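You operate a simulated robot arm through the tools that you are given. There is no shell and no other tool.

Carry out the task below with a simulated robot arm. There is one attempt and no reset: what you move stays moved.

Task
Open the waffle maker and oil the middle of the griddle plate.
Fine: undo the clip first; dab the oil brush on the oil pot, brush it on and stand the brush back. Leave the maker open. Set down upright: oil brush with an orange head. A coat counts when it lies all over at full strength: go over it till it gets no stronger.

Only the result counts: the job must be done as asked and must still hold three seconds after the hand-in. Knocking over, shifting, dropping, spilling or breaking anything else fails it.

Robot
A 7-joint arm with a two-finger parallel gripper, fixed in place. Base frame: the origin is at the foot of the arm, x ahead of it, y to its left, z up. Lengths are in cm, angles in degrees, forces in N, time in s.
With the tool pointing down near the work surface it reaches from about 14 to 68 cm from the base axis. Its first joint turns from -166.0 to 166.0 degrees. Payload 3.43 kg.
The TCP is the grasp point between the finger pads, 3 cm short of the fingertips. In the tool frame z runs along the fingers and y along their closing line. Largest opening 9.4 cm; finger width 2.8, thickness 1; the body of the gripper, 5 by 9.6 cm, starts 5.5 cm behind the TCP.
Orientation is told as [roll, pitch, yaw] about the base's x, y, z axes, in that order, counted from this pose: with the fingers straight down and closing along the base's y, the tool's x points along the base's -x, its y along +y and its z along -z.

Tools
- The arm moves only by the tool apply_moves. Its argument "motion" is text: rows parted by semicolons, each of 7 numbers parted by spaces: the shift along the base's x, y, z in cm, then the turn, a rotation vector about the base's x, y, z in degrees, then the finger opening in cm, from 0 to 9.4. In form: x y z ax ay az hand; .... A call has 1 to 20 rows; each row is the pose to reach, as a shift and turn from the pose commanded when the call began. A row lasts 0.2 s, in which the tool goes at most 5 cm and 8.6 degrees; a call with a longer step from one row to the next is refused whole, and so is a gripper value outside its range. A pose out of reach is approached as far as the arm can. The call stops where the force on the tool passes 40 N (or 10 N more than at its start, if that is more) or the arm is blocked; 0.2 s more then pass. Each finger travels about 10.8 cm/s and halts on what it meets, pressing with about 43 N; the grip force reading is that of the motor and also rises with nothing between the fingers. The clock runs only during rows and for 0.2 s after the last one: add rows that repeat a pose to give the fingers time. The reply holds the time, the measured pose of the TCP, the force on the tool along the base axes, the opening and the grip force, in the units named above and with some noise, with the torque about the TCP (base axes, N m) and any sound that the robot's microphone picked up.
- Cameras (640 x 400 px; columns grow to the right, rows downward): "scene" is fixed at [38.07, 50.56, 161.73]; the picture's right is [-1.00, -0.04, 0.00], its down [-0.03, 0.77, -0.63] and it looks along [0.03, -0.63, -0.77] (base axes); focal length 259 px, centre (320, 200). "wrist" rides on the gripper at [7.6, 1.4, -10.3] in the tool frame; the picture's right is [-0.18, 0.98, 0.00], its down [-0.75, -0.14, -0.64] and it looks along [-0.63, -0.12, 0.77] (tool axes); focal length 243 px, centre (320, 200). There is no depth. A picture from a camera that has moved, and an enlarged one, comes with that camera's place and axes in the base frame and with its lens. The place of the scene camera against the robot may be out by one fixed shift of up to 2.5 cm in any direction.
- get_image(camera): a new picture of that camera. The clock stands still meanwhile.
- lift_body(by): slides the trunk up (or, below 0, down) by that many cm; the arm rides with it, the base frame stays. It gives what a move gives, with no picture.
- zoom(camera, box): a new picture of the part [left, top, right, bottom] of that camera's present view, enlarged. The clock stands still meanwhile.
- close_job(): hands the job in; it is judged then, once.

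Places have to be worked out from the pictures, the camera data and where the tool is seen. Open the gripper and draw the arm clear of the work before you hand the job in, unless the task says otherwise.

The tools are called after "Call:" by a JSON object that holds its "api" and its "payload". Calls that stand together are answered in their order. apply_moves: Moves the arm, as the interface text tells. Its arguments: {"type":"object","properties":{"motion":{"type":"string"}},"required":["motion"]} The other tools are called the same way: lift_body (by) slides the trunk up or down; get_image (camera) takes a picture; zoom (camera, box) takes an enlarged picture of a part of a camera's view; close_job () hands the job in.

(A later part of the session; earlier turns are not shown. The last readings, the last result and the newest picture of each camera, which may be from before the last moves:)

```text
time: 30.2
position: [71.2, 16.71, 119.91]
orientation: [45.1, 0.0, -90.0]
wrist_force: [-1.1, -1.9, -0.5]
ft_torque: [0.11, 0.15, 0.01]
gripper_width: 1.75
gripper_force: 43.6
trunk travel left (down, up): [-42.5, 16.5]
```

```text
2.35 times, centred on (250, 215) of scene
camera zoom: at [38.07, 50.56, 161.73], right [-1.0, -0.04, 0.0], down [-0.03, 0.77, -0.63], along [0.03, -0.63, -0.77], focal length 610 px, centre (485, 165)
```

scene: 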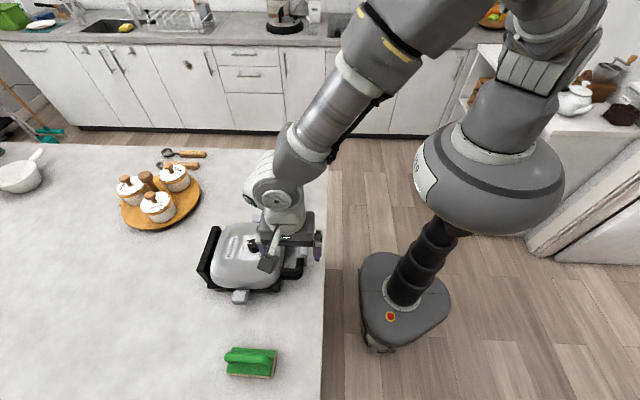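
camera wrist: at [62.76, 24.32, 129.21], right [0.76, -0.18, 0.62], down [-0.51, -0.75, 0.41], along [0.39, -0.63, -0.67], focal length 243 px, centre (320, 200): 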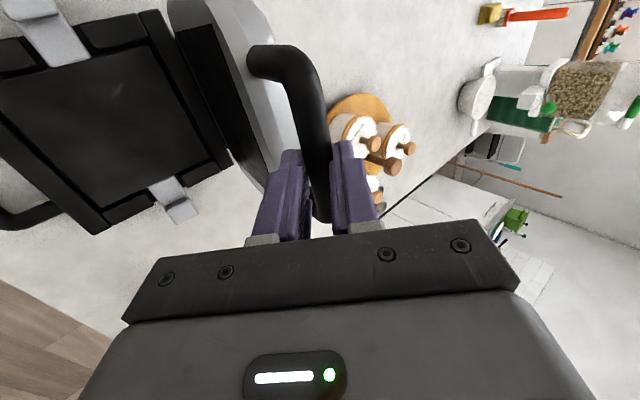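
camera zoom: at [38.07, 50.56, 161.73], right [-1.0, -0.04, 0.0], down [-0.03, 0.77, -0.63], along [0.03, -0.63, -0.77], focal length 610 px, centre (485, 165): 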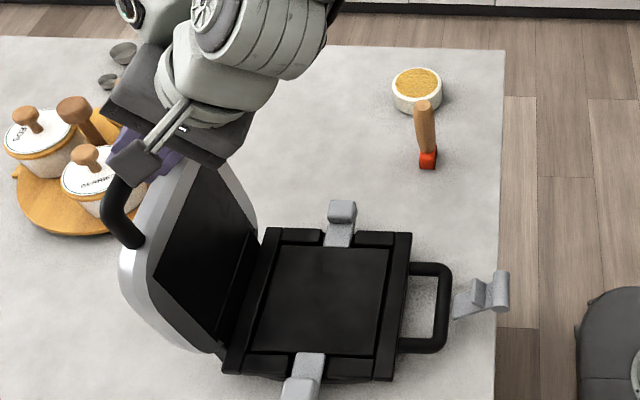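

Still free at about 98°. I'll lean it on to roughly 105° so it stays open safely, watching for a stop.

Call:
{"api": "apply_moves", "payload": {"motion": "0.37 0 -0.08 0 -0.7 0 1; 0.74 0 -0.16 0 -1.5 0 1; 1.1 0 -0.25 0 -2.2 0 1; 1.48 0 -0.35 0 -3 0 1; 1.85 0 -0.46 0 -3.7 0 1; 2.21 0 -0.57 0 -4.5 0 1; 2.21 0 -0.57 0 -4.5 0 1"}}

Call:
{"api": "zoom", "payload": {"camera": "scene", "box": [160, 130, 340, 300]}}

Call:
{"api": "get_image", "payload": {"camera": "wrist"}}

```text
time: 31.8
position: [73.43, 16.72, 119.47]
orientation: [49.5, 0.0, -90.0]
wrist_force: [-1.8, -1.3, 0.6]
ft_torque: [0.18, 0.25, 0.19]
gripper_width: 1.76
gripper_force: 42.6
trunk travel left (down, up): [-42.5, 16.5]
```

```text
2.35 times, centred on (250, 215) of scene
camera zoom: at [38.07, 50.56, 161.73], right [-1.0, -0.04, 0.0], down [-0.03, 0.77, -0.63], along [0.03, -0.63, -0.77], focal length 610 px, centre (485, 165)
```

zoom: 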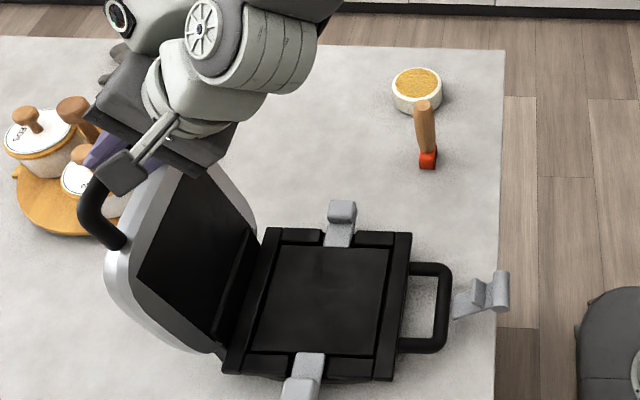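

```text
taken
camera wrist: at [66.42, 24.33, 127.15], right [0.64, -0.18, 0.75], down [-0.58, -0.75, 0.31], along [0.51, -0.63, -0.59], focal length 243 px, centre (320, 200)
```

wrist: 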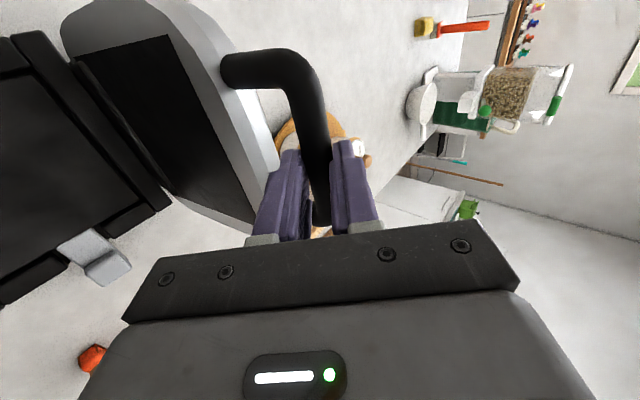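

The lid is at about 104° with no load. I'll loosen the fingers slightly so they still cage the bar, and see whether the lid stays on its own.

Call:
{"api": "apply_moves", "payload": {"motion": "0 0 0 0 0 0 2.2; 0 0 0 0 0 0 2.8; 0 0 0 0 0 0 2.8; 0 0 0 0 0 0 2.8; 0 0 0 0 0 0 2.8"}}

Call:
{"api": "zoom", "payload": {"camera": "wrist", "box": [220, 100, 420, 260]}}

```text
time: 33.0
position: [73.4, 16.77, 119.34]
orientation: [49.5, 0.1, -90.0]
wrist_force: [-0.2, 0.1, -1.1]
ft_torque: [0.0, 0.0, 0.0]
gripper_width: 2.83
gripper_force: 0.1
trunk travel left (down, up): [-42.5, 16.5]
```

```text
2.50 times, centred on (320, 180) of wrist
camera zoom: at [66.41, 24.36, 127.18], right [0.64, -0.18, 0.75], down [-0.58, -0.75, 0.31], along [0.51, -0.63, -0.59], focal length 606 px, centre (320, 250)
```

zoom: 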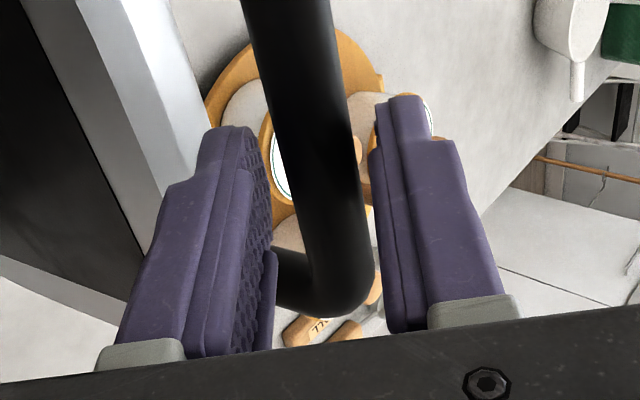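

The bar hangs free between the fingers, so the lid holds itself open. I'll back out along the tool axis, then turn upright and head toward the brush.

Call:
{"api": "apply_moves", "payload": {"motion": "-0.8 0 0.65 0 0 0 3.5; -2.3 0 2 0 0 0 4; -3.8 0 3.25 0 0 0 4; -6.1 0 5.2 0 0 0 4; -8 0 6.5 0 5 0 4; -10 0 7 0 12 0 4; -12 -2 7.5 0 20 0 4; -14 -4 8 0 28 0 4; -16 -7 8 0 36 0 4; -18 -10 8 0 43 0 4; -20 -13 8 0 49.5 0 4; -20 -13 8 0 49.5 0 4"}}

Call:
{"api": "get_image", "payload": {"camera": "wrist"}}

Call:
{"api": "get_image", "payload": {"camera": "scene"}}

```text
time: 35.6
position: [53.41, 3.72, 127.33]
orientation: [-0.2, 0.0, -89.9]
wrist_force: [-0.2, 0.3, -0.2]
ft_torque: [-0.01, 0.02, 0.01]
gripper_width: 4.0
gripper_force: 0.1
trunk travel left (down, up): [-42.5, 16.5]
```

```text
taken
camera wrist: at [54.71, 11.33, 137.62], right [0.98, -0.18, 0.0], down [-0.14, -0.75, 0.64], along [-0.12, -0.63, -0.77], focal length 243 px, centre (320, 200)
```

wrist: 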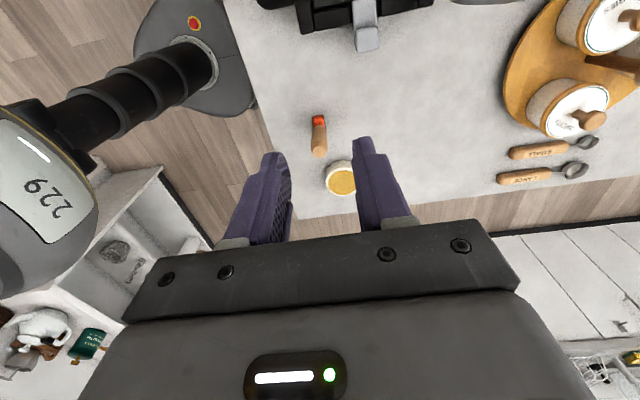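

```text
taken
```

scene: 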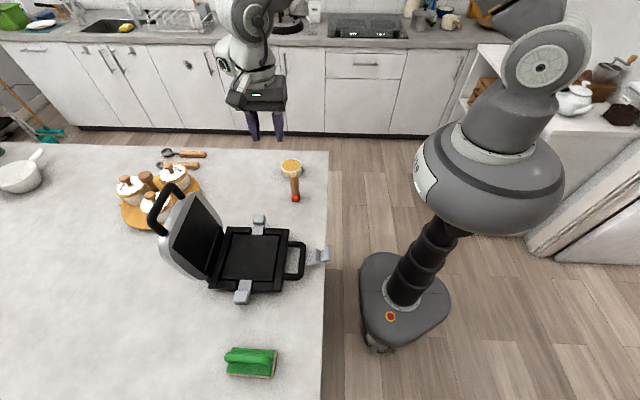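

The lid stays open by itself and the maker's base is where it was. The brush and oil pot are in view; I'll zoom on them for positions.

Call:
{"api": "zoom", "payload": {"camera": "wrist", "box": [290, 100, 370, 200]}}

Call:
{"api": "zoom", "payload": {"camera": "scene", "box": [260, 140, 330, 220]}}

Call:
{"api": "zoom", "payload": {"camera": "scene", "box": [150, 180, 340, 310]}}

```text
4.00 times, centred on (330, 150) of wrist
camera zoom: at [54.71, 11.33, 137.62], right [0.98, -0.18, 0.0], down [-0.14, -0.75, 0.64], along [-0.12, -0.63, -0.77], focal length 970 px, centre (280, 400)
```

zoom: 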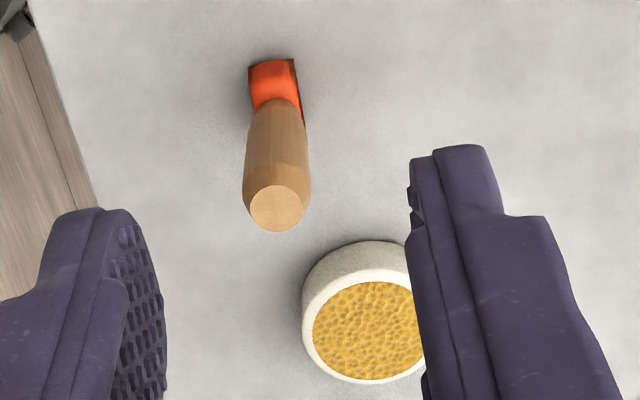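

```text
5.00 times, centred on (295, 180) of scene
camera zoom: at [38.07, 50.56, 161.73], right [-1.0, -0.04, 0.0], down [-0.03, 0.77, -0.63], along [0.03, -0.63, -0.77], focal length 1295 px, centre (445, 300)
```

zoom: 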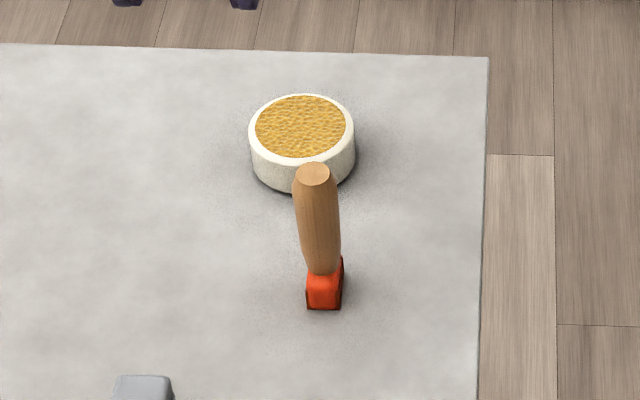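

```text
3.08 times, centred on (245, 245) of scene
camera zoom: at [38.07, 50.56, 161.73], right [-1.0, -0.04, 0.0], down [-0.03, 0.77, -0.63], along [0.03, -0.63, -0.77], focal length 797 px, centre (551, 62)
```

zoom: 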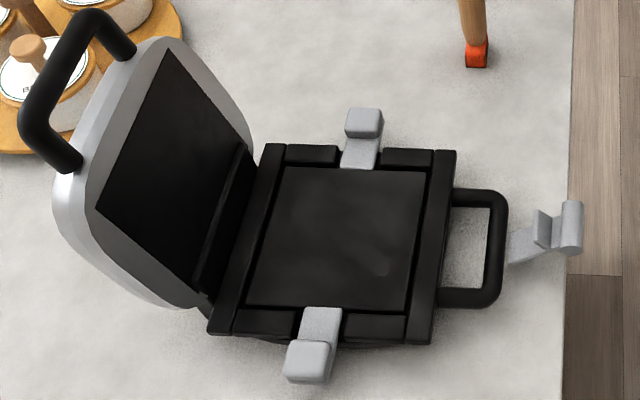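

The brush stands with its orange head down at about (51, -6.8), handle top near z≈103, and the table near z≈91. I'll come above it with the fingers open and recheck.

Call:
{"api": "apply_moves", "payload": {"motion": "-0.5 -2.6 -3.5 0 0 0 6; -1 -5.2 -7 0 0 0 6; -1.6 -7.8 -10.5 0 0 0 6; -2.4 -10.5 -13.5 0 0 0 6; -2.4 -10.5 -16.5 0 0 0 6; -2.4 -10.5 -16.5 0 0 0 6"}}

Call:
{"api": "get_image", "payload": {"camera": "wrist"}}

Call:
{"api": "zoom", "payload": {"camera": "scene", "box": [240, 120, 360, 220]}}

```text
time: 37.0
position: [50.8, -6.83, 110.88]
orientation: [0.0, 0.0, -90.0]
wrist_force: [-0.3, -0.3, -0.5]
ft_torque: [0.01, 0.01, 0.02]
gripper_width: 5.99
gripper_force: 0.1
trunk travel left (down, up): [-42.5, 16.5]
```

```text
taken
camera wrist: at [52.15, 0.73, 121.16], right [0.98, -0.18, 0.0], down [-0.14, -0.75, 0.64], along [-0.12, -0.63, -0.77], focal length 243 px, centre (320, 200)
```

wrist: 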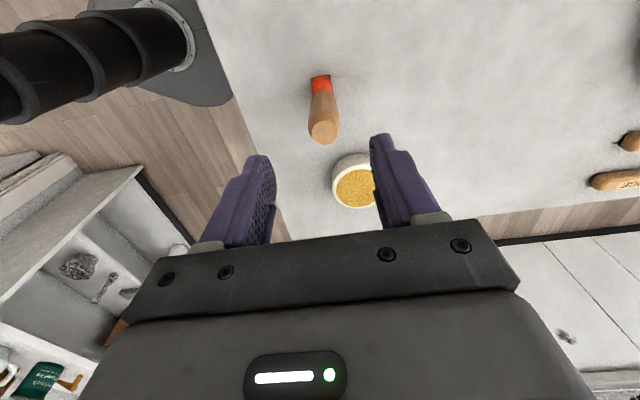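

```text
4.00 times, centred on (300, 170) of scene
camera zoom: at [38.07, 50.56, 161.73], right [-1.0, -0.04, 0.0], down [-0.03, 0.77, -0.63], along [0.03, -0.63, -0.77], focal length 1036 px, centre (400, 320)
```

zoom: 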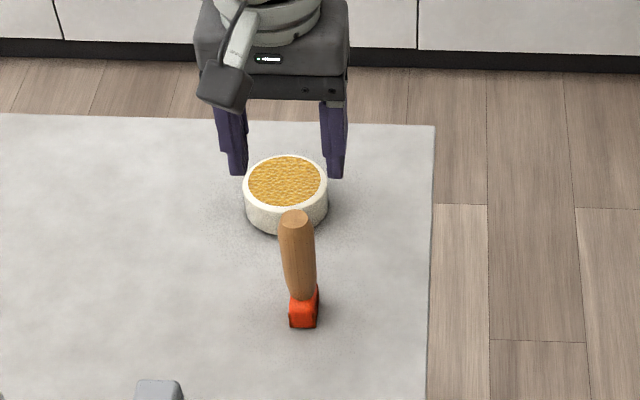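

Call:
{"api": "zoom", "payload": {"camera": "wrist", "box": [290, 60, 390, 220]}}

```text
2.50 times, centred on (340, 140) of wrist
camera zoom: at [52.15, 0.73, 121.16], right [0.98, -0.18, 0.0], down [-0.14, -0.75, 0.64], along [-0.12, -0.63, -0.77], focal length 606 px, centre (270, 350)
```

zoom: 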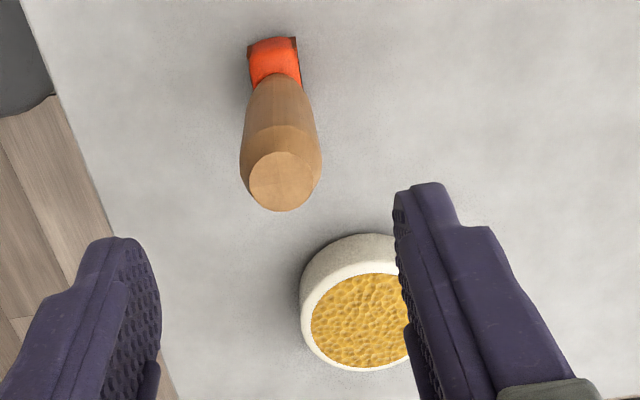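

The brush reads as upright at about (51.0, -6.6), head near z≈92 and top near z≈104.4. I'll lower the fingers to just above the handle top to check centring.

Call:
{"api": "apply_moves", "payload": {"motion": "0.1 0.1 -1.5 0 0 0 6; 0.2 0.2 -3 0 0 0 6; 0.2 0.2 -3 0 0 0 6"}}

Call:
{"api": "get_image", "payload": {"camera": "wrist"}}

Call:
{"api": "zoom", "payload": {"camera": "scene", "box": [240, 120, 360, 220]}}

```text
time: 37.8
position: [51.18, -6.45, 108.02]
orientation: [-0.1, 0.0, -89.9]
wrist_force: [-0.8, 0.3, 0.3]
ft_torque: [-0.02, -0.02, 0.01]
gripper_width: 6.0
gripper_force: 0.1
trunk travel left (down, up): [-42.5, 16.5]
```

```text
taken
camera wrist: at [52.46, 1.01, 118.23], right [0.98, -0.18, 0.0], down [-0.14, -0.75, 0.64], along [-0.12, -0.63, -0.77], focal length 243 px, centre (320, 200)
```

wrist: 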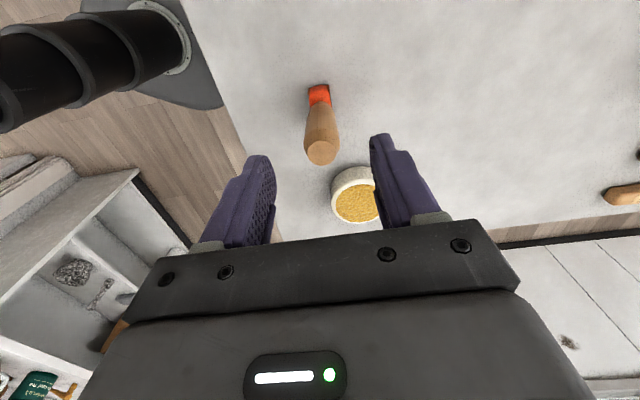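

```text
4.00 times, centred on (300, 170) of scene
camera zoom: at [38.07, 50.56, 161.73], right [-1.0, -0.04, 0.0], down [-0.03, 0.77, -0.63], along [0.03, -0.63, -0.77], focal length 1036 px, centre (400, 320)
```

zoom: 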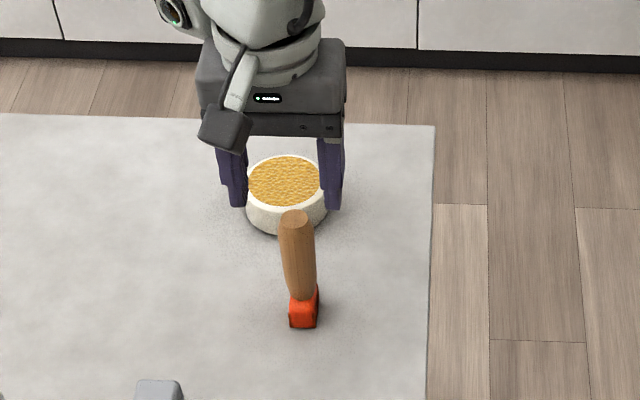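

From this side x≈51.0 is well fixed but y is not. I'll turn the hand to yaw 0, so the camera looks along +x and gives the brush's y directly.

Call:
{"api": "apply_moves", "payload": {"motion": "0 0 1 0 0 8.2 6; 0 0 2 0 0 16.4 6; 0 0 2 0 0 24.6 6; 0 0 2 0 0 32.8 6; 0 0 2 0 0 41 6; 0 0 2 0 0 49.2 6; 0 0 2 0 0 57.4 6; 0 0 2 0 0 65.6 6; 0 0 2 0 0 73.8 6; 0 0 2 0 0 82 6; 0 0 2 0 0 90 6; 0 0 2 0 0 90 6"}}

Call:
{"api": "get_image", "payload": {"camera": "wrist"}}

Call:
{"api": "zoom", "payload": {"camera": "wrist", "box": [260, 60, 400, 220]}}

```text
time: 40.4
position: [51.26, -6.54, 109.8]
orientation: [0.0, 0.1, 0.0]
wrist_force: [-0.8, 0.0, 1.2]
ft_torque: [-0.04, -0.01, 0.0]
gripper_width: 5.99
gripper_force: 0.0
trunk travel left (down, up): [-42.5, 16.5]
```

```text
taken
camera wrist: at [43.5, -5.21, 120.14], right [0.18, 0.98, 0.0], down [0.75, -0.14, 0.64], along [0.63, -0.12, -0.77], focal length 243 px, centre (320, 200)
```

wrist: 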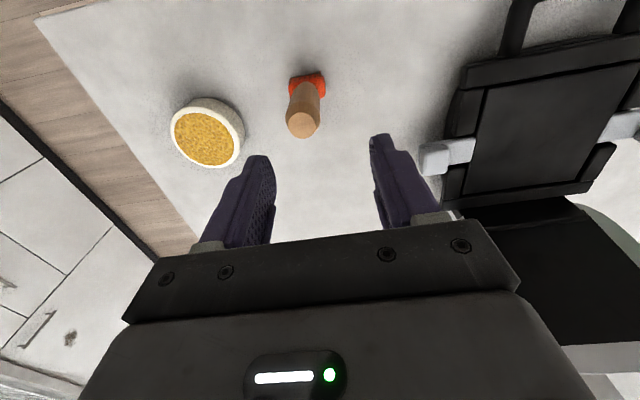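

```text
2.50 times, centred on (330, 140) of wrist
camera zoom: at [43.5, -5.21, 120.14], right [0.18, 0.98, 0.0], down [0.75, -0.14, 0.64], along [0.63, -0.12, -0.77], focal length 606 px, centre (295, 350)
```

zoom: 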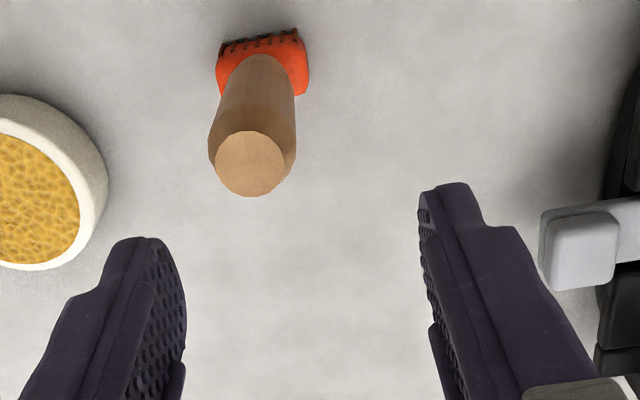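

This view fixes the brush axis at about (51.0, -8.1), vertical, with a flat head that is wide along y and the top at z≈101.3. I'll shift over it and descend to grip the handle at z≈99.

Call:
{"api": "apply_moves", "payload": {"motion": "-0.2 -1 -1.5 0 0 0 6; -0.25 -1.55 -3.5 0 0 0 6; -0.25 -1.55 -5 0 0 0 6; -0.25 -1.55 -5 0 0 0 6"}}

Call:
{"api": "zoom", "payload": {"camera": "wrist", "box": [240, 80, 400, 240]}}

Call:
{"api": "zoom", "payload": {"camera": "scene", "box": [240, 120, 360, 220]}}

```text
time: 41.4
position: [50.84, -7.95, 105.03]
orientation: [0.0, 0.0, 0.1]
wrist_force: [-0.7, 0.1, 0.6]
ft_torque: [-0.02, -0.01, 0.0]
gripper_width: 5.99
gripper_force: 0.0
trunk travel left (down, up): [-42.5, 16.5]
```

```text
2.50 times, centred on (320, 160) of wrist
camera zoom: at [43.21, -6.75, 115.19], right [0.18, 0.98, 0.0], down [0.75, -0.14, 0.64], along [0.63, -0.12, -0.77], focal length 606 px, centre (320, 300)
```

zoom: 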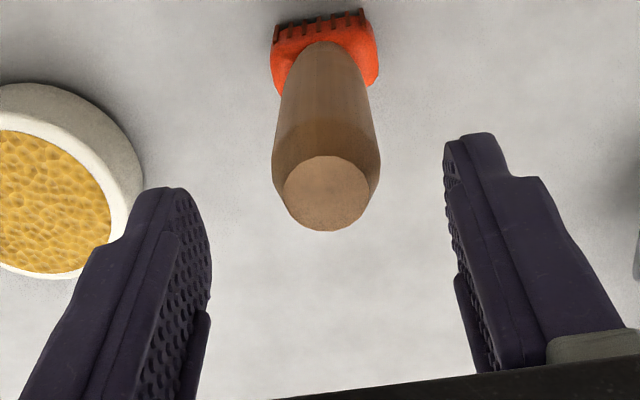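

```text
4.00 times, centred on (300, 170) of scene
camera zoom: at [38.07, 50.56, 161.73], right [-1.0, -0.04, 0.0], down [-0.03, 0.77, -0.63], along [0.03, -0.63, -0.77], focal length 1036 px, centre (400, 320)
```

zoom: 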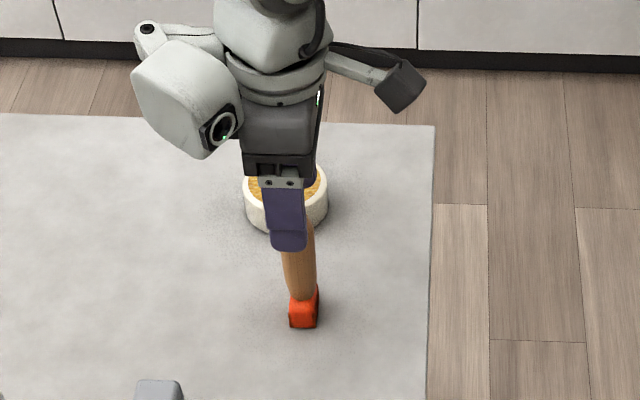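

Handle top confirmed at (51.0, -8.06, 101.4). I'll descend to z≈99 and close on the handle.

Call:
{"api": "apply_moves", "payload": {"motion": "0.1 -0.1 -2 0 0 0 6; 0.1 -0.1 -4 0 0 0 6; 0.1 -0.1 -6.2 0 0 0 6; 0.1 -0.1 -6.2 0 0 0 6"}}

Call:
{"api": "zoom", "payload": {"camera": "wrist", "box": [240, 80, 400, 240]}}

```text
time: 42.4
position: [51.06, -8.39, 98.66]
orientation: [0.0, 0.0, 0.0]
wrist_force: [-0.8, 0.5, 0.5]
ft_torque: [-0.01, -0.01, -0.03]
gripper_width: 6.01
gripper_force: 0.0
trunk travel left (down, up): [-42.5, 16.5]
```

```text
2.50 times, centred on (320, 160) of wrist
camera zoom: at [43.32, -7.0, 108.89], right [0.18, 0.98, 0.0], down [0.75, -0.14, 0.64], along [0.63, -0.12, -0.77], focal length 606 px, centre (320, 300)
```

zoom: 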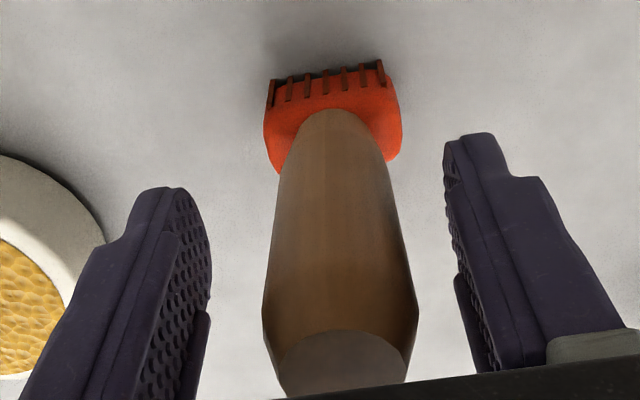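

The handle is about 0.3 cm toward +y of centre, so I'll shift by that and close.

Call:
{"api": "apply_moves", "payload": {"motion": "0 0.25 0 0 0 0 6; 0 0.25 0 0 0 0 4; 0 0.25 0 0 0 0 2.8; 0 0.25 0 0 0 0 1.6; 0 0.25 0 0 0 0 1.6; 0 0.25 0 0 0 0 1.6"}}

Call:
{"api": "zoom", "payload": {"camera": "wrist", "box": [240, 80, 400, 240]}}

```text
time: 43.8
position: [51.03, -7.94, 98.55]
orientation: [-0.1, 0.0, 0.0]
wrist_force: [-0.3, 0.2, -0.4]
ft_torque: [-0.01, 0.0, -0.01]
gripper_width: 2.98
gripper_force: 42.8
trunk travel left (down, up): [-42.5, 16.5]
```

```text
2.50 times, centred on (320, 160) of wrist
camera zoom: at [43.34, -6.68, 108.9], right [0.18, 0.98, 0.0], down [0.75, -0.14, 0.64], along [0.63, -0.12, -0.77], focal length 606 px, centre (320, 300)
```

zoom: 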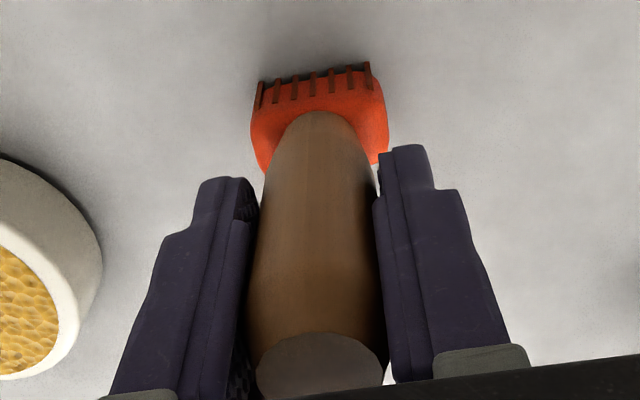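

Gripped at 2.98 cm with the brush undisturbed; the standing pose is TCP (51.03, -7.95, 98.55). I'll lift it and carry it partway toward the oil pot, which I estimate at (53.6, -21.0) with its oil surface near z≈93.4.

Call:
{"api": "apply_moves", "payload": {"motion": "0 0 1.5 0 0 0 1.6; 0 0 4 0 0 0 1.6; 0 0 8 0 0 0 1.6; 0.8 -3 10 0 0 0 1.6; 1.6 -6 10 0 0 0 1.6; 1.6 -6 10 0 0 0 1.6"}}

Call:
{"api": "get_image", "payload": {"camera": "wrist"}}

Call:
{"api": "zoom", "payload": {"camera": "scene", "box": [240, 120, 360, 220]}}

```text
time: 45.2
position: [52.62, -13.78, 109.08]
orientation: [0.1, 0.0, 0.1]
wrist_force: [0.0, 0.5, -0.2]
ft_torque: [0.02, 0.0, -0.01]
gripper_width: 2.96
gripper_force: 43.1
trunk travel left (down, up): [-42.5, 16.5]
```

```text
taken
camera wrist: at [44.92, -12.44, 119.26], right [0.18, 0.98, 0.0], down [0.75, -0.14, 0.64], along [0.63, -0.12, -0.77], focal length 243 px, centre (320, 200)
```

wrist: 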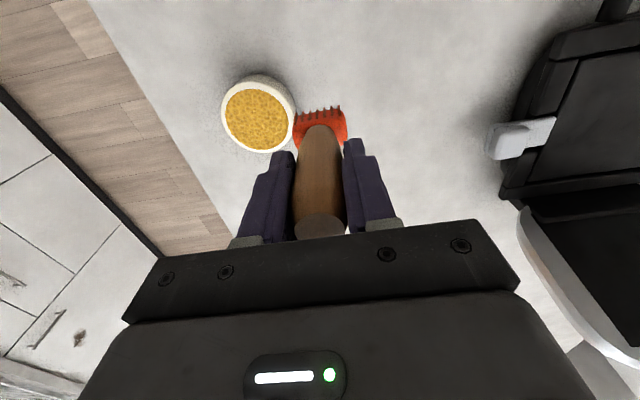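

```text
4.00 times, centred on (300, 170) of scene
camera zoom: at [38.07, 50.56, 161.73], right [-1.0, -0.04, 0.0], down [-0.03, 0.77, -0.63], along [0.03, -0.63, -0.77], focal length 1036 px, centre (400, 320)
```

zoom: 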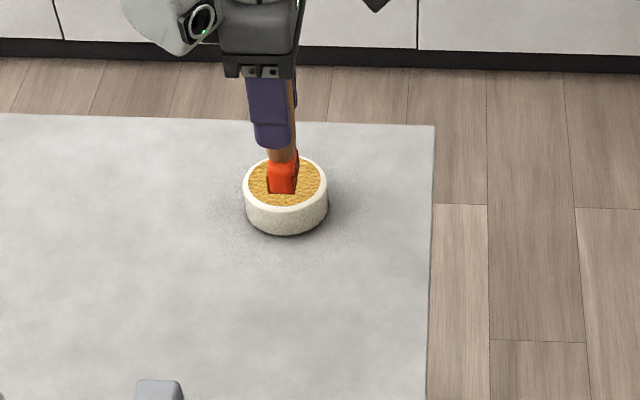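

Call:
{"api": "zoom", "payload": {"camera": "wrist", "box": [200, 50, 360, 170]}}

```text
3.33 times, centred on (280, 110) of wrist
camera zoom: at [44.92, -12.44, 119.26], right [0.18, 0.98, 0.0], down [0.75, -0.14, 0.64], along [0.63, -0.12, -0.77], focal length 809 px, centre (453, 500)
```

zoom: 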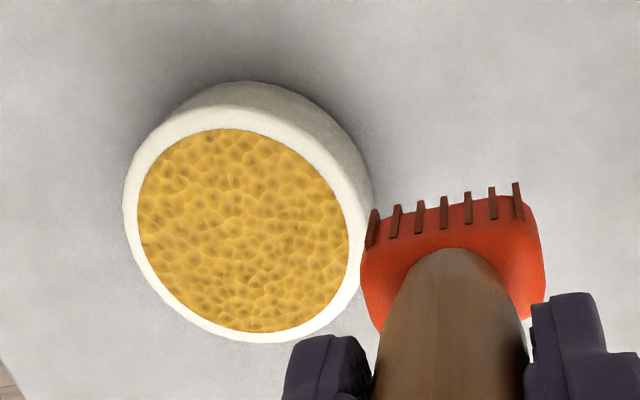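

Oil surface centre comes out at (53.7, -21.05), and the brush head is centred under the tool. I'll move over the pot and stay a few centimetres above the oil.

Call:
{"api": "apply_moves", "payload": {"motion": "0.5 -3.6 -0.5 0 0 0 1.6; 1.05 -7.2 -1.5 0 0 0 1.6; 1.05 -7.25 -3.8 0 0 0 1.6; 1.05 -7.25 -3.8 0 0 0 1.6"}}

Call:
{"api": "zoom", "payload": {"camera": "wrist", "box": [240, 70, 400, 190]}}

Call:
{"api": "zoom", "payload": {"camera": "scene", "box": [250, 120, 340, 200]}}

```text
time: 46.2
position: [53.45, -21.24, 105.23]
orientation: [0.0, 0.0, 0.0]
wrist_force: [0.3, -0.4, -0.4]
ft_torque: [0.03, -0.02, 0.03]
gripper_width: 2.96
gripper_force: 43.0
trunk travel left (down, up): [-42.5, 16.5]
```

```text
3.33 times, centred on (320, 130) of wrist
camera zoom: at [45.83, -19.74, 115.32], right [0.18, 0.98, 0.0], down [0.75, -0.14, 0.64], along [0.63, -0.12, -0.77], focal length 809 px, centre (320, 433)
```

zoom: 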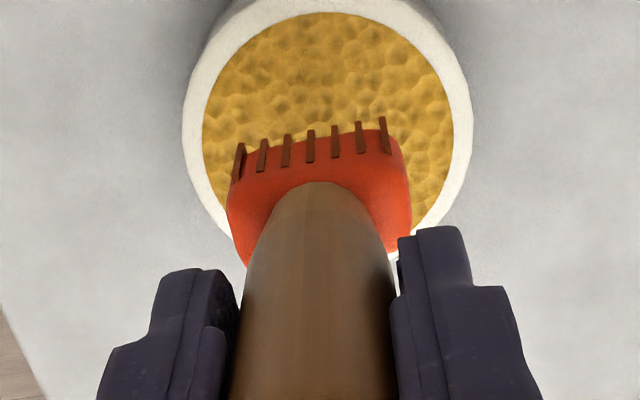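

```text
5.00 times, centred on (295, 160) of scene
camera zoom: at [38.07, 50.56, 161.73], right [-1.0, -0.04, 0.0], down [-0.03, 0.77, -0.63], along [0.03, -0.63, -0.77], focal length 1295 px, centre (445, 400)
```

zoom: 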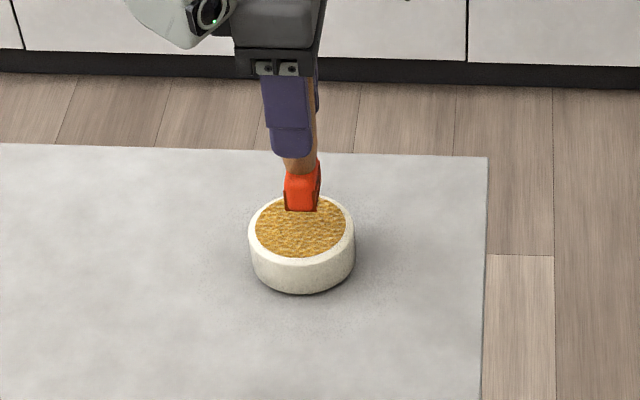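

The head is well inside the oil circle. I'll lower gently in small steps until the bristles touch the oil.

Call:
{"api": "apply_moves", "payload": {"motion": "0 0 -1 0 0 0 1.6; 0 0 -1.8 0 0 0 1.6; 0 0 -2.1 0 0 0 1.6; 0 0 -2.4 0 0 0 1.6"}}

Call:
{"api": "zoom", "payload": {"camera": "scene", "box": [250, 120, 340, 200]}}

Call:
{"api": "zoom", "payload": {"camera": "wrist", "box": [240, 70, 400, 190]}}

```text
time: 47.2
position: [53.73, -21.19, 102.53]
orientation: [0.0, 0.1, 0.0]
wrist_force: [0.3, 0.9, -1.0]
ft_torque: [-0.02, -0.02, 0.0]
gripper_width: 2.95
gripper_force: 42.7
trunk travel left (down, up): [-42.5, 16.5]
```

```text
5.00 times, centred on (295, 160) of scene
camera zoom: at [38.07, 50.56, 161.73], right [-1.0, -0.04, 0.0], down [-0.03, 0.77, -0.63], along [0.03, -0.63, -0.77], focal length 1295 px, centre (445, 400)
```

zoom: 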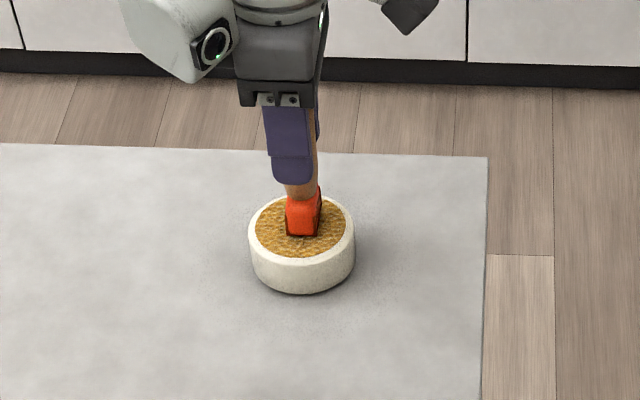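

```text
3.33 times, centred on (320, 130) of wrist
camera zoom: at [46.0, -19.85, 112.79], right [0.18, 0.98, 0.0], down [0.75, -0.14, 0.64], along [0.63, -0.12, -0.77], focal length 809 px, centre (320, 433)
```

zoom: 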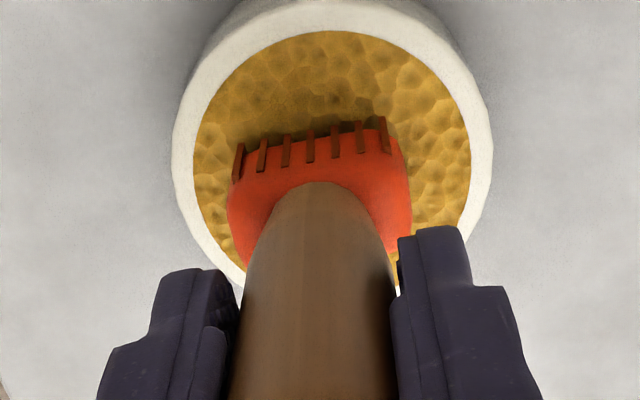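

Not touching yet, though the shadow is closing in. I'll go down another few millimetres.

Call:
{"api": "apply_moves", "payload": {"motion": "0 0 -0.2 0 0 0 1.6; 0 0 -0.4 0 0 0 1.6; 0 0 -0.4 0 0 0 1.6"}}

Call:
{"api": "zoom", "payload": {"camera": "wrist", "box": [240, 70, 400, 190]}}

```text
time: 48.0
position: [53.74, -21.2, 102.3]
orientation: [0.0, -0.1, 0.0]
wrist_force: [0.7, -1.1, 9.6]
ft_torque: [-0.02, 0.06, 0.0]
gripper_width: 2.95
gripper_force: 43.2
trunk travel left (down, up): [-42.5, 16.5]
```

```text
3.33 times, centred on (320, 130) of wrist
camera zoom: at [45.99, -19.8, 112.46], right [0.18, 0.98, 0.0], down [0.75, -0.14, 0.64], along [0.63, -0.12, -0.77], focal length 809 px, centre (320, 433)
```

zoom: 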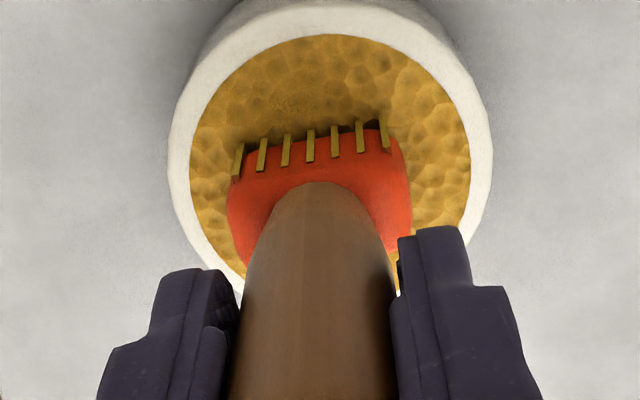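

The bristles turned golden at a 9.6 N touch, so the brush is loaded. I'll lift straight up and carry it toward the griddle at a safe height to locate the plate.

Call:
{"api": "apply_moves", "payload": {"motion": "0 0 1 0 0 0 1.6; 0 0 4 0 0 0 1.6; 0 0 8.5 0 0 0 1.6; 0 4.8 9.5 0 0 0 1.6; 0 9.6 10 0 0 0 1.6; 0 14.4 10 0 0 0 1.6; 0 19.2 10 0 0 0 1.6; 0 19.2 10 0 0 0 1.6"}}

Call:
{"api": "get_image", "payload": {"camera": "wrist"}}

Call:
{"api": "zoom", "payload": {"camera": "scene", "box": [160, 130, 340, 300]}}

```text
time: 49.8
position: [53.56, -2.06, 112.06]
orientation: [0.1, 0.1, -0.1]
wrist_force: [0.0, 0.1, -0.1]
ft_torque: [0.02, -0.03, -0.01]
gripper_width: 2.99
gripper_force: 42.8
trunk travel left (down, up): [-42.5, 16.5]
```

```text
taken
camera wrist: at [45.85, -0.71, 122.27], right [0.18, 0.98, 0.0], down [0.75, -0.14, 0.64], along [0.63, -0.12, -0.77], focal length 243 px, centre (320, 200)
```

wrist: 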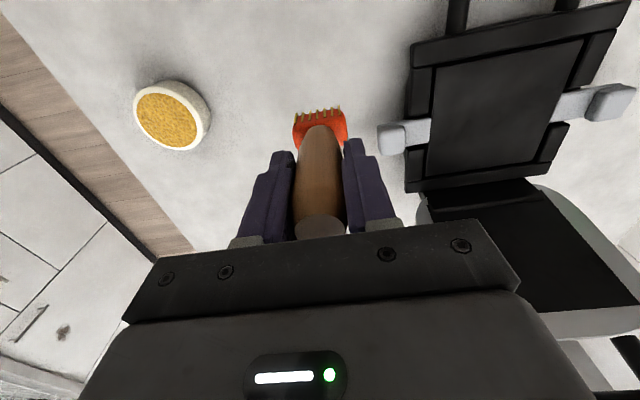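

```text
2.35 times, centred on (250, 215) of scene
camera zoom: at [38.07, 50.56, 161.73], right [-1.0, -0.04, 0.0], down [-0.03, 0.77, -0.63], along [0.03, -0.63, -0.77], focal length 610 px, centre (485, 165)
```

zoom: 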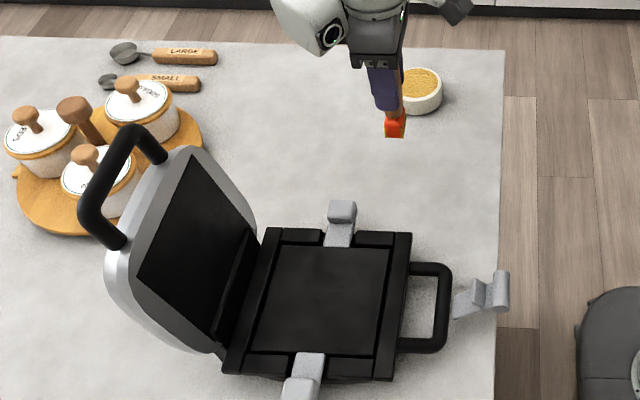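

Call:
{"api": "zoom", "payload": {"camera": "wrist", "box": [370, 0, 640, 210]}}

```text
1.90 times, centred on (505, 105) of wrist
camera zoom: at [45.85, -0.71, 122.27], right [0.18, 0.98, 0.0], down [0.75, -0.14, 0.64], along [0.63, -0.12, -0.77], focal length 462 px, centre (-32, 381)
```

zoom: 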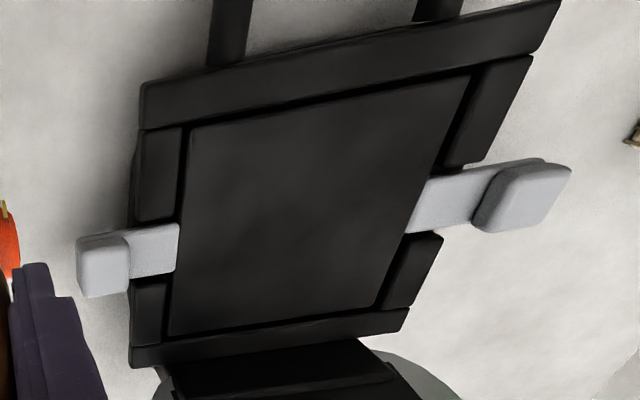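

The plate spans about x 53.6–67.4, y 10.1–24.1 at z≈94, so its middle is near (60.5, 17.1). I'll move over the middle, staying above the side tabs, then come down to a few centimetres over the plate.

Call:
{"api": "apply_moves", "payload": {"motion": "1.7 4.6 0 0 0 0 1.6; 3.4 9.2 0 0 0 0 1.6; 5.1 13.8 -0.5 0 0 0 1.6; 6.9 18.2 -1 0 0 0 1.6; 6.9 19.1 -4 0 0 0 1.6; 6.9 19.1 -6 0 0 0 1.6; 6.9 19.1 -6 0 0 0 1.6"}}

Call:
{"api": "get_image", "payload": {"camera": "wrist"}}

Call:
{"api": "zoom", "payload": {"camera": "scene", "box": [180, 170, 340, 310]}}

```text
time: 51.4
position: [60.39, 17.05, 106.19]
orientation: [0.0, 0.0, 0.0]
wrist_force: [-0.5, -0.8, -1.1]
ft_torque: [-0.02, 0.01, 0.01]
gripper_width: 2.95
gripper_force: 42.2
trunk travel left (down, up): [-42.5, 16.5]
```

```text
taken
camera wrist: at [52.69, 18.49, 116.32], right [0.18, 0.98, 0.0], down [0.75, -0.14, 0.64], along [0.63, -0.12, -0.77], focal length 243 px, centre (320, 200)
```

wrist: 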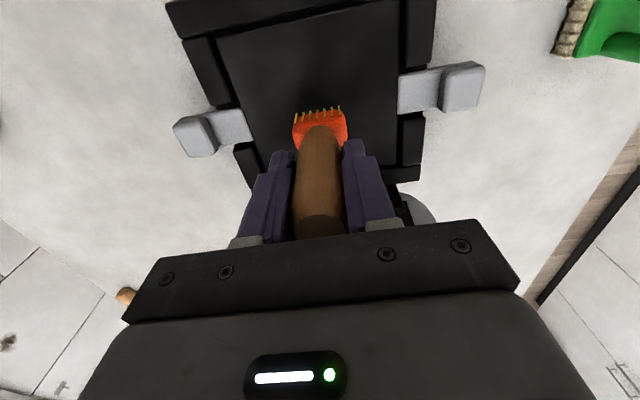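

```text
2.86 times, centred on (260, 240) of scene
camera zoom: at [38.07, 50.56, 161.73], right [-1.0, -0.04, 0.0], down [-0.03, 0.77, -0.63], along [0.03, -0.63, -0.77], focal length 740 px, centre (491, 86)
```

zoom: 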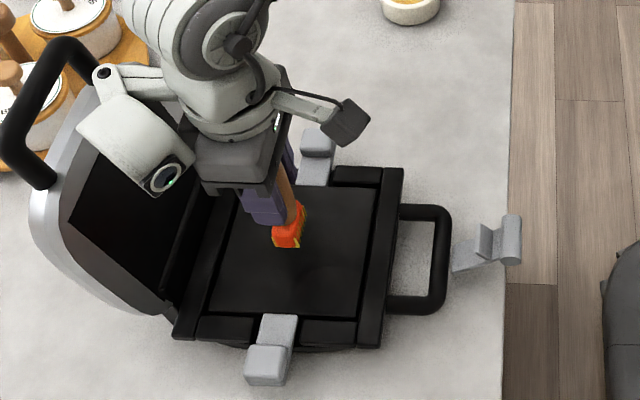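

The brush is over the middle of the plate. I'll lower toward it in small steps and watch for contact.

Call:
{"api": "apply_moves", "payload": {"motion": "0 0 -1 0 0 0 1.6; 0 0 -2 0 0 0 1.6; 0 0 -2.4 0 0 0 1.6; 0 0 -2.4 0 0 0 1.6"}}

Call:
{"api": "zoom", "payload": {"camera": "wrist", "box": [240, 70, 400, 190]}}

```text
time: 52.4
position: [60.53, 17.12, 103.76]
orientation: [0.0, -0.1, 0.0]
wrist_force: [-0.1, 0.5, -1.5]
ft_torque: [0.02, -0.03, 0.0]
gripper_width: 2.98
gripper_force: 42.7
trunk travel left (down, up): [-42.5, 16.5]
```

```text
3.33 times, centred on (320, 130) of wrist
camera zoom: at [52.87, 18.49, 113.99], right [0.18, 0.98, 0.0], down [0.75, -0.14, 0.64], along [0.63, -0.12, -0.77], focal length 809 px, centre (320, 433)
```

zoom: 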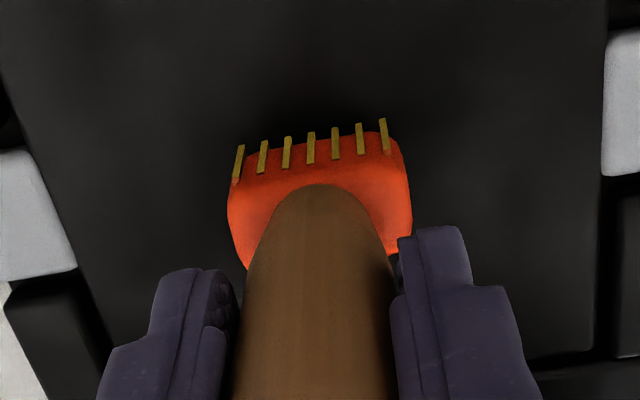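

No contact yet at 103.76. Continuing down by a few millimetres.

Call:
{"api": "apply_moves", "payload": {"motion": "0 0 -0.3 0 0 0 1.6; 0 0 -0.6 0 0 0 1.6; 0 0 -0.6 0 0 0 1.6"}}

```text
time: 53.2
position: [60.58, 17.23, 103.08]
orientation: [-0.1, 0.1, 0.1]
wrist_force: [0.0, -0.1, -0.7]
ft_torque: [0.01, 0.03, -0.02]
gripper_width: 2.97
gripper_force: 43.1
trunk travel left (down, up): [-42.5, 16.5]
```

Still free at 103.1, so I'll step down further.

Call:
{"api": "apply_moves", "payload": {"motion": "0 0 -0.2 0 0 0 1.6; 0 0 -0.4 0 0 0 1.6; 0 0 -0.4 0 0 0 1.6"}}

Call:
{"api": "zoom", "payload": {"camera": "wrist", "box": [240, 70, 400, 190]}}

```text
time: 54.0
position: [60.6, 17.29, 102.97]
orientation: [0.1, -0.1, 0.0]
wrist_force: [-1.1, 0.3, 29.0]
ft_torque: [-0.04, 0.21, 0.03]
gripper_width: 2.97
gripper_force: 43.2
trunk travel left (down, up): [-42.5, 16.5]
```

```text
3.33 times, centred on (320, 130) of wrist
camera zoom: at [52.83, 18.49, 113.22], right [0.18, 0.98, 0.0], down [0.75, -0.14, 0.64], along [0.63, -0.12, -0.76], focal length 809 px, centre (320, 433)
```

zoom: 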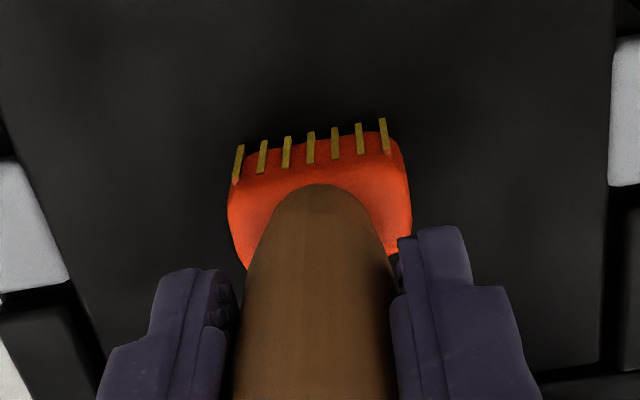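

Firm contact at z≈103.0 (29 N is too hard). I'll ease up 0.2 cm for a light touch, make a short trial stroke along x, then lift to look at the coat.

Call:
{"api": "apply_moves", "payload": {"motion": "0 0 0.2 0 0 0 1.6; -1 0 0.2 0 0 0 1.6; -2 0 0.2 0 0 0 1.6; -1 0 0.2 0 0 0 1.6; 0 0 0.2 0 0 0 1.6; 1 0 0.2 0 0 0 1.6; 2 0 0.2 0 0 0 1.6; 1 0 0.2 0 0 0 1.6; 0 0 0.2 0 0 0 1.6"}}

Call:
{"api": "get_image", "payload": {"camera": "wrist"}}

Call:
{"api": "zoom", "payload": {"camera": "scene", "box": [200, 200, 320, 300]}}

```text
time: 56.0
position: [60.63, 16.97, 103.08]
orientation: [0.0, -0.1, 0.1]
wrist_force: [6.1, -1.9, 22.1]
ft_torque: [-0.09, -0.44, 0.03]
gripper_width: 2.95
gripper_force: 43.2
trunk travel left (down, up): [-42.5, 16.5]
```

```text
taken
camera wrist: at [52.87, 18.46, 113.22], right [0.18, 0.98, 0.0], down [0.75, -0.14, 0.64], along [0.63, -0.12, -0.77], focal length 243 px, centre (320, 200)
```

wrist: 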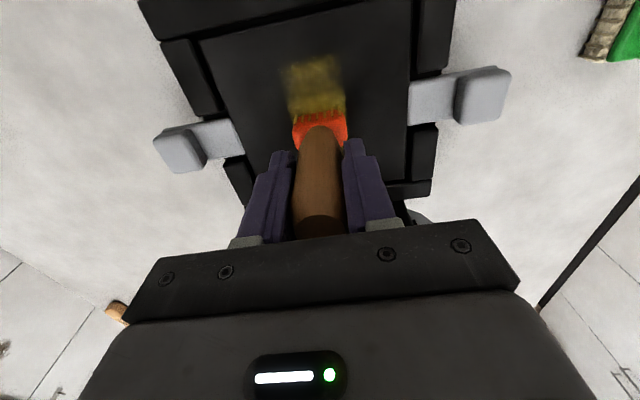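

```text
4.00 times, centred on (260, 250) of scene
camera zoom: at [38.07, 50.56, 161.73], right [-1.0, -0.04, 0.0], down [-0.03, 0.77, -0.63], along [0.03, -0.63, -0.77], focal length 1036 px, centre (560, 0)
```

zoom: 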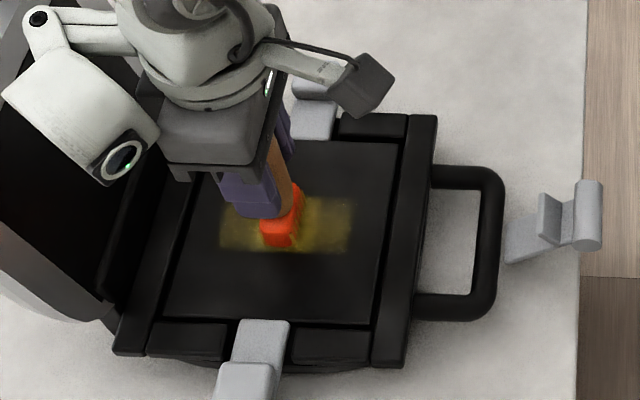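

A golden coat shows along the stroke, so it works. The touch is still a bit hard at 22 N; I'll ease up another 0.3 cm and go over the middle band along x several times.

Call:
{"api": "apply_moves", "payload": {"motion": "0 0 0.25 0 0 0 1.6; -1.5 0 0.25 0 0 0 1.6; -3 0 0.25 0 0 0 1.6; -4 0 0.25 0 0 0 1.6; -2.5 0 0.25 0 0 0 1.6; -1 0 0.25 0 0 0 1.6; 0.5 0 0.25 0 0 0 1.6; 2 0 0.25 0 0 0 1.6; 3.2 0 0.25 0 0 0 1.6; 4 0 0.25 0 0 0 1.6; 2.5 0 0.25 0 0 0 1.6; 1 0 0.25 0 0 0 1.6; -0.5 0 0.25 0 0 0 1.6; -2 0 0.25 0 0 0 1.6; -3.2 0 0.25 0 0 0 1.6; -4 0 0.25 0 0 0 1.6; -4 0 0.25 0 0 0 1.6"}}

Call:
{"api": "get_image", "payload": {"camera": "wrist"}}

Call:
{"api": "zoom", "payload": {"camera": "scene", "box": [200, 200, 320, 300]}}

```text
time: 59.6
position: [56.58, 17.14, 103.16]
orientation: [0.0, -0.1, 0.0]
wrist_force: [0.4, -0.2, -0.5]
ft_torque: [0.0, 0.03, 0.01]
gripper_width: 2.97
gripper_force: 43.0
trunk travel left (down, up): [-42.5, 16.5]
```

```text
taken
camera wrist: at [48.93, 18.43, 113.38], right [0.18, 0.98, 0.0], down [0.75, -0.14, 0.64], along [0.63, -0.12, -0.77], focal length 243 px, centre (320, 200)
```

wrist: 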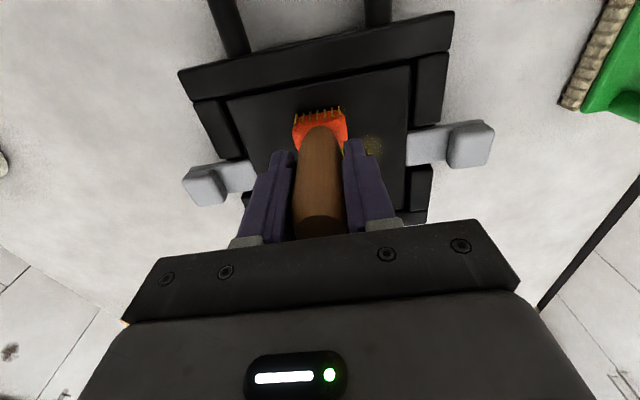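

```text
4.00 times, centred on (260, 250) of scene
camera zoom: at [38.07, 50.56, 161.73], right [-1.0, -0.04, 0.0], down [-0.03, 0.77, -0.63], along [0.03, -0.63, -0.77], focal length 1036 px, centre (560, 0)
```

zoom: 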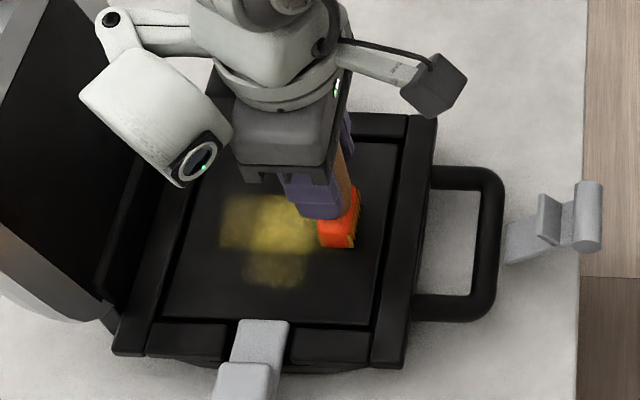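

There's no contact force now, and the coat shows a main band plus an unexpected spot toward +y. I'll lift clear and take a careful look before going on.

Call:
{"api": "apply_moves", "payload": {"motion": "0 0 1.5 0 0 0 1.6; -1 -1 5 0 0 0 1.6; -4 -3 8 0 0 0 1.6; -6 -6 9 0 0 0 1.6; -8 -10 9 0 0 0 1.6; -8 -10 9 0 0 0 1.6"}}

Call:
{"api": "get_image", "payload": {"camera": "wrist"}}

Call:
{"api": "zoom", "payload": {"camera": "scene", "box": [200, 200, 320, 300]}}

```text
time: 61.0
position: [48.71, 7.33, 112.25]
orientation: [0.0, 0.0, 0.0]
wrist_force: [0.3, 0.5, -0.2]
ft_torque: [-0.03, 0.0, 0.01]
gripper_width: 2.94
gripper_force: 43.0
trunk travel left (down, up): [-42.5, 16.5]
```

```text
taken
camera wrist: at [41.09, 8.69, 122.45], right [0.18, 0.98, 0.0], down [0.75, -0.14, 0.64], along [0.63, -0.12, -0.77], focal length 243 px, centre (320, 200)
```

wrist: 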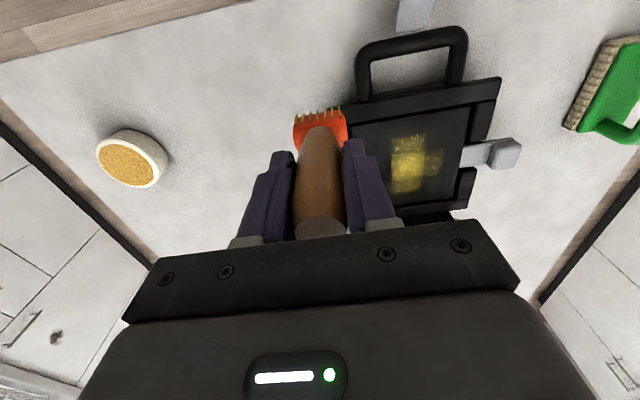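

```text
4.00 times, centred on (260, 250) of scene
camera zoom: at [38.07, 50.56, 161.73], right [-1.0, -0.04, 0.0], down [-0.03, 0.77, -0.63], along [0.03, -0.63, -0.77], focal length 1036 px, centre (560, 0)
```

zoom: 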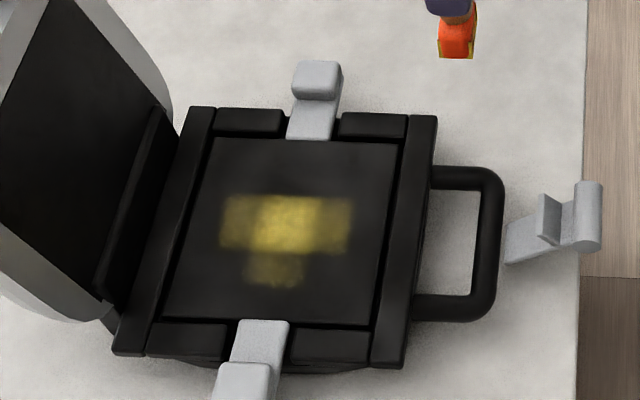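

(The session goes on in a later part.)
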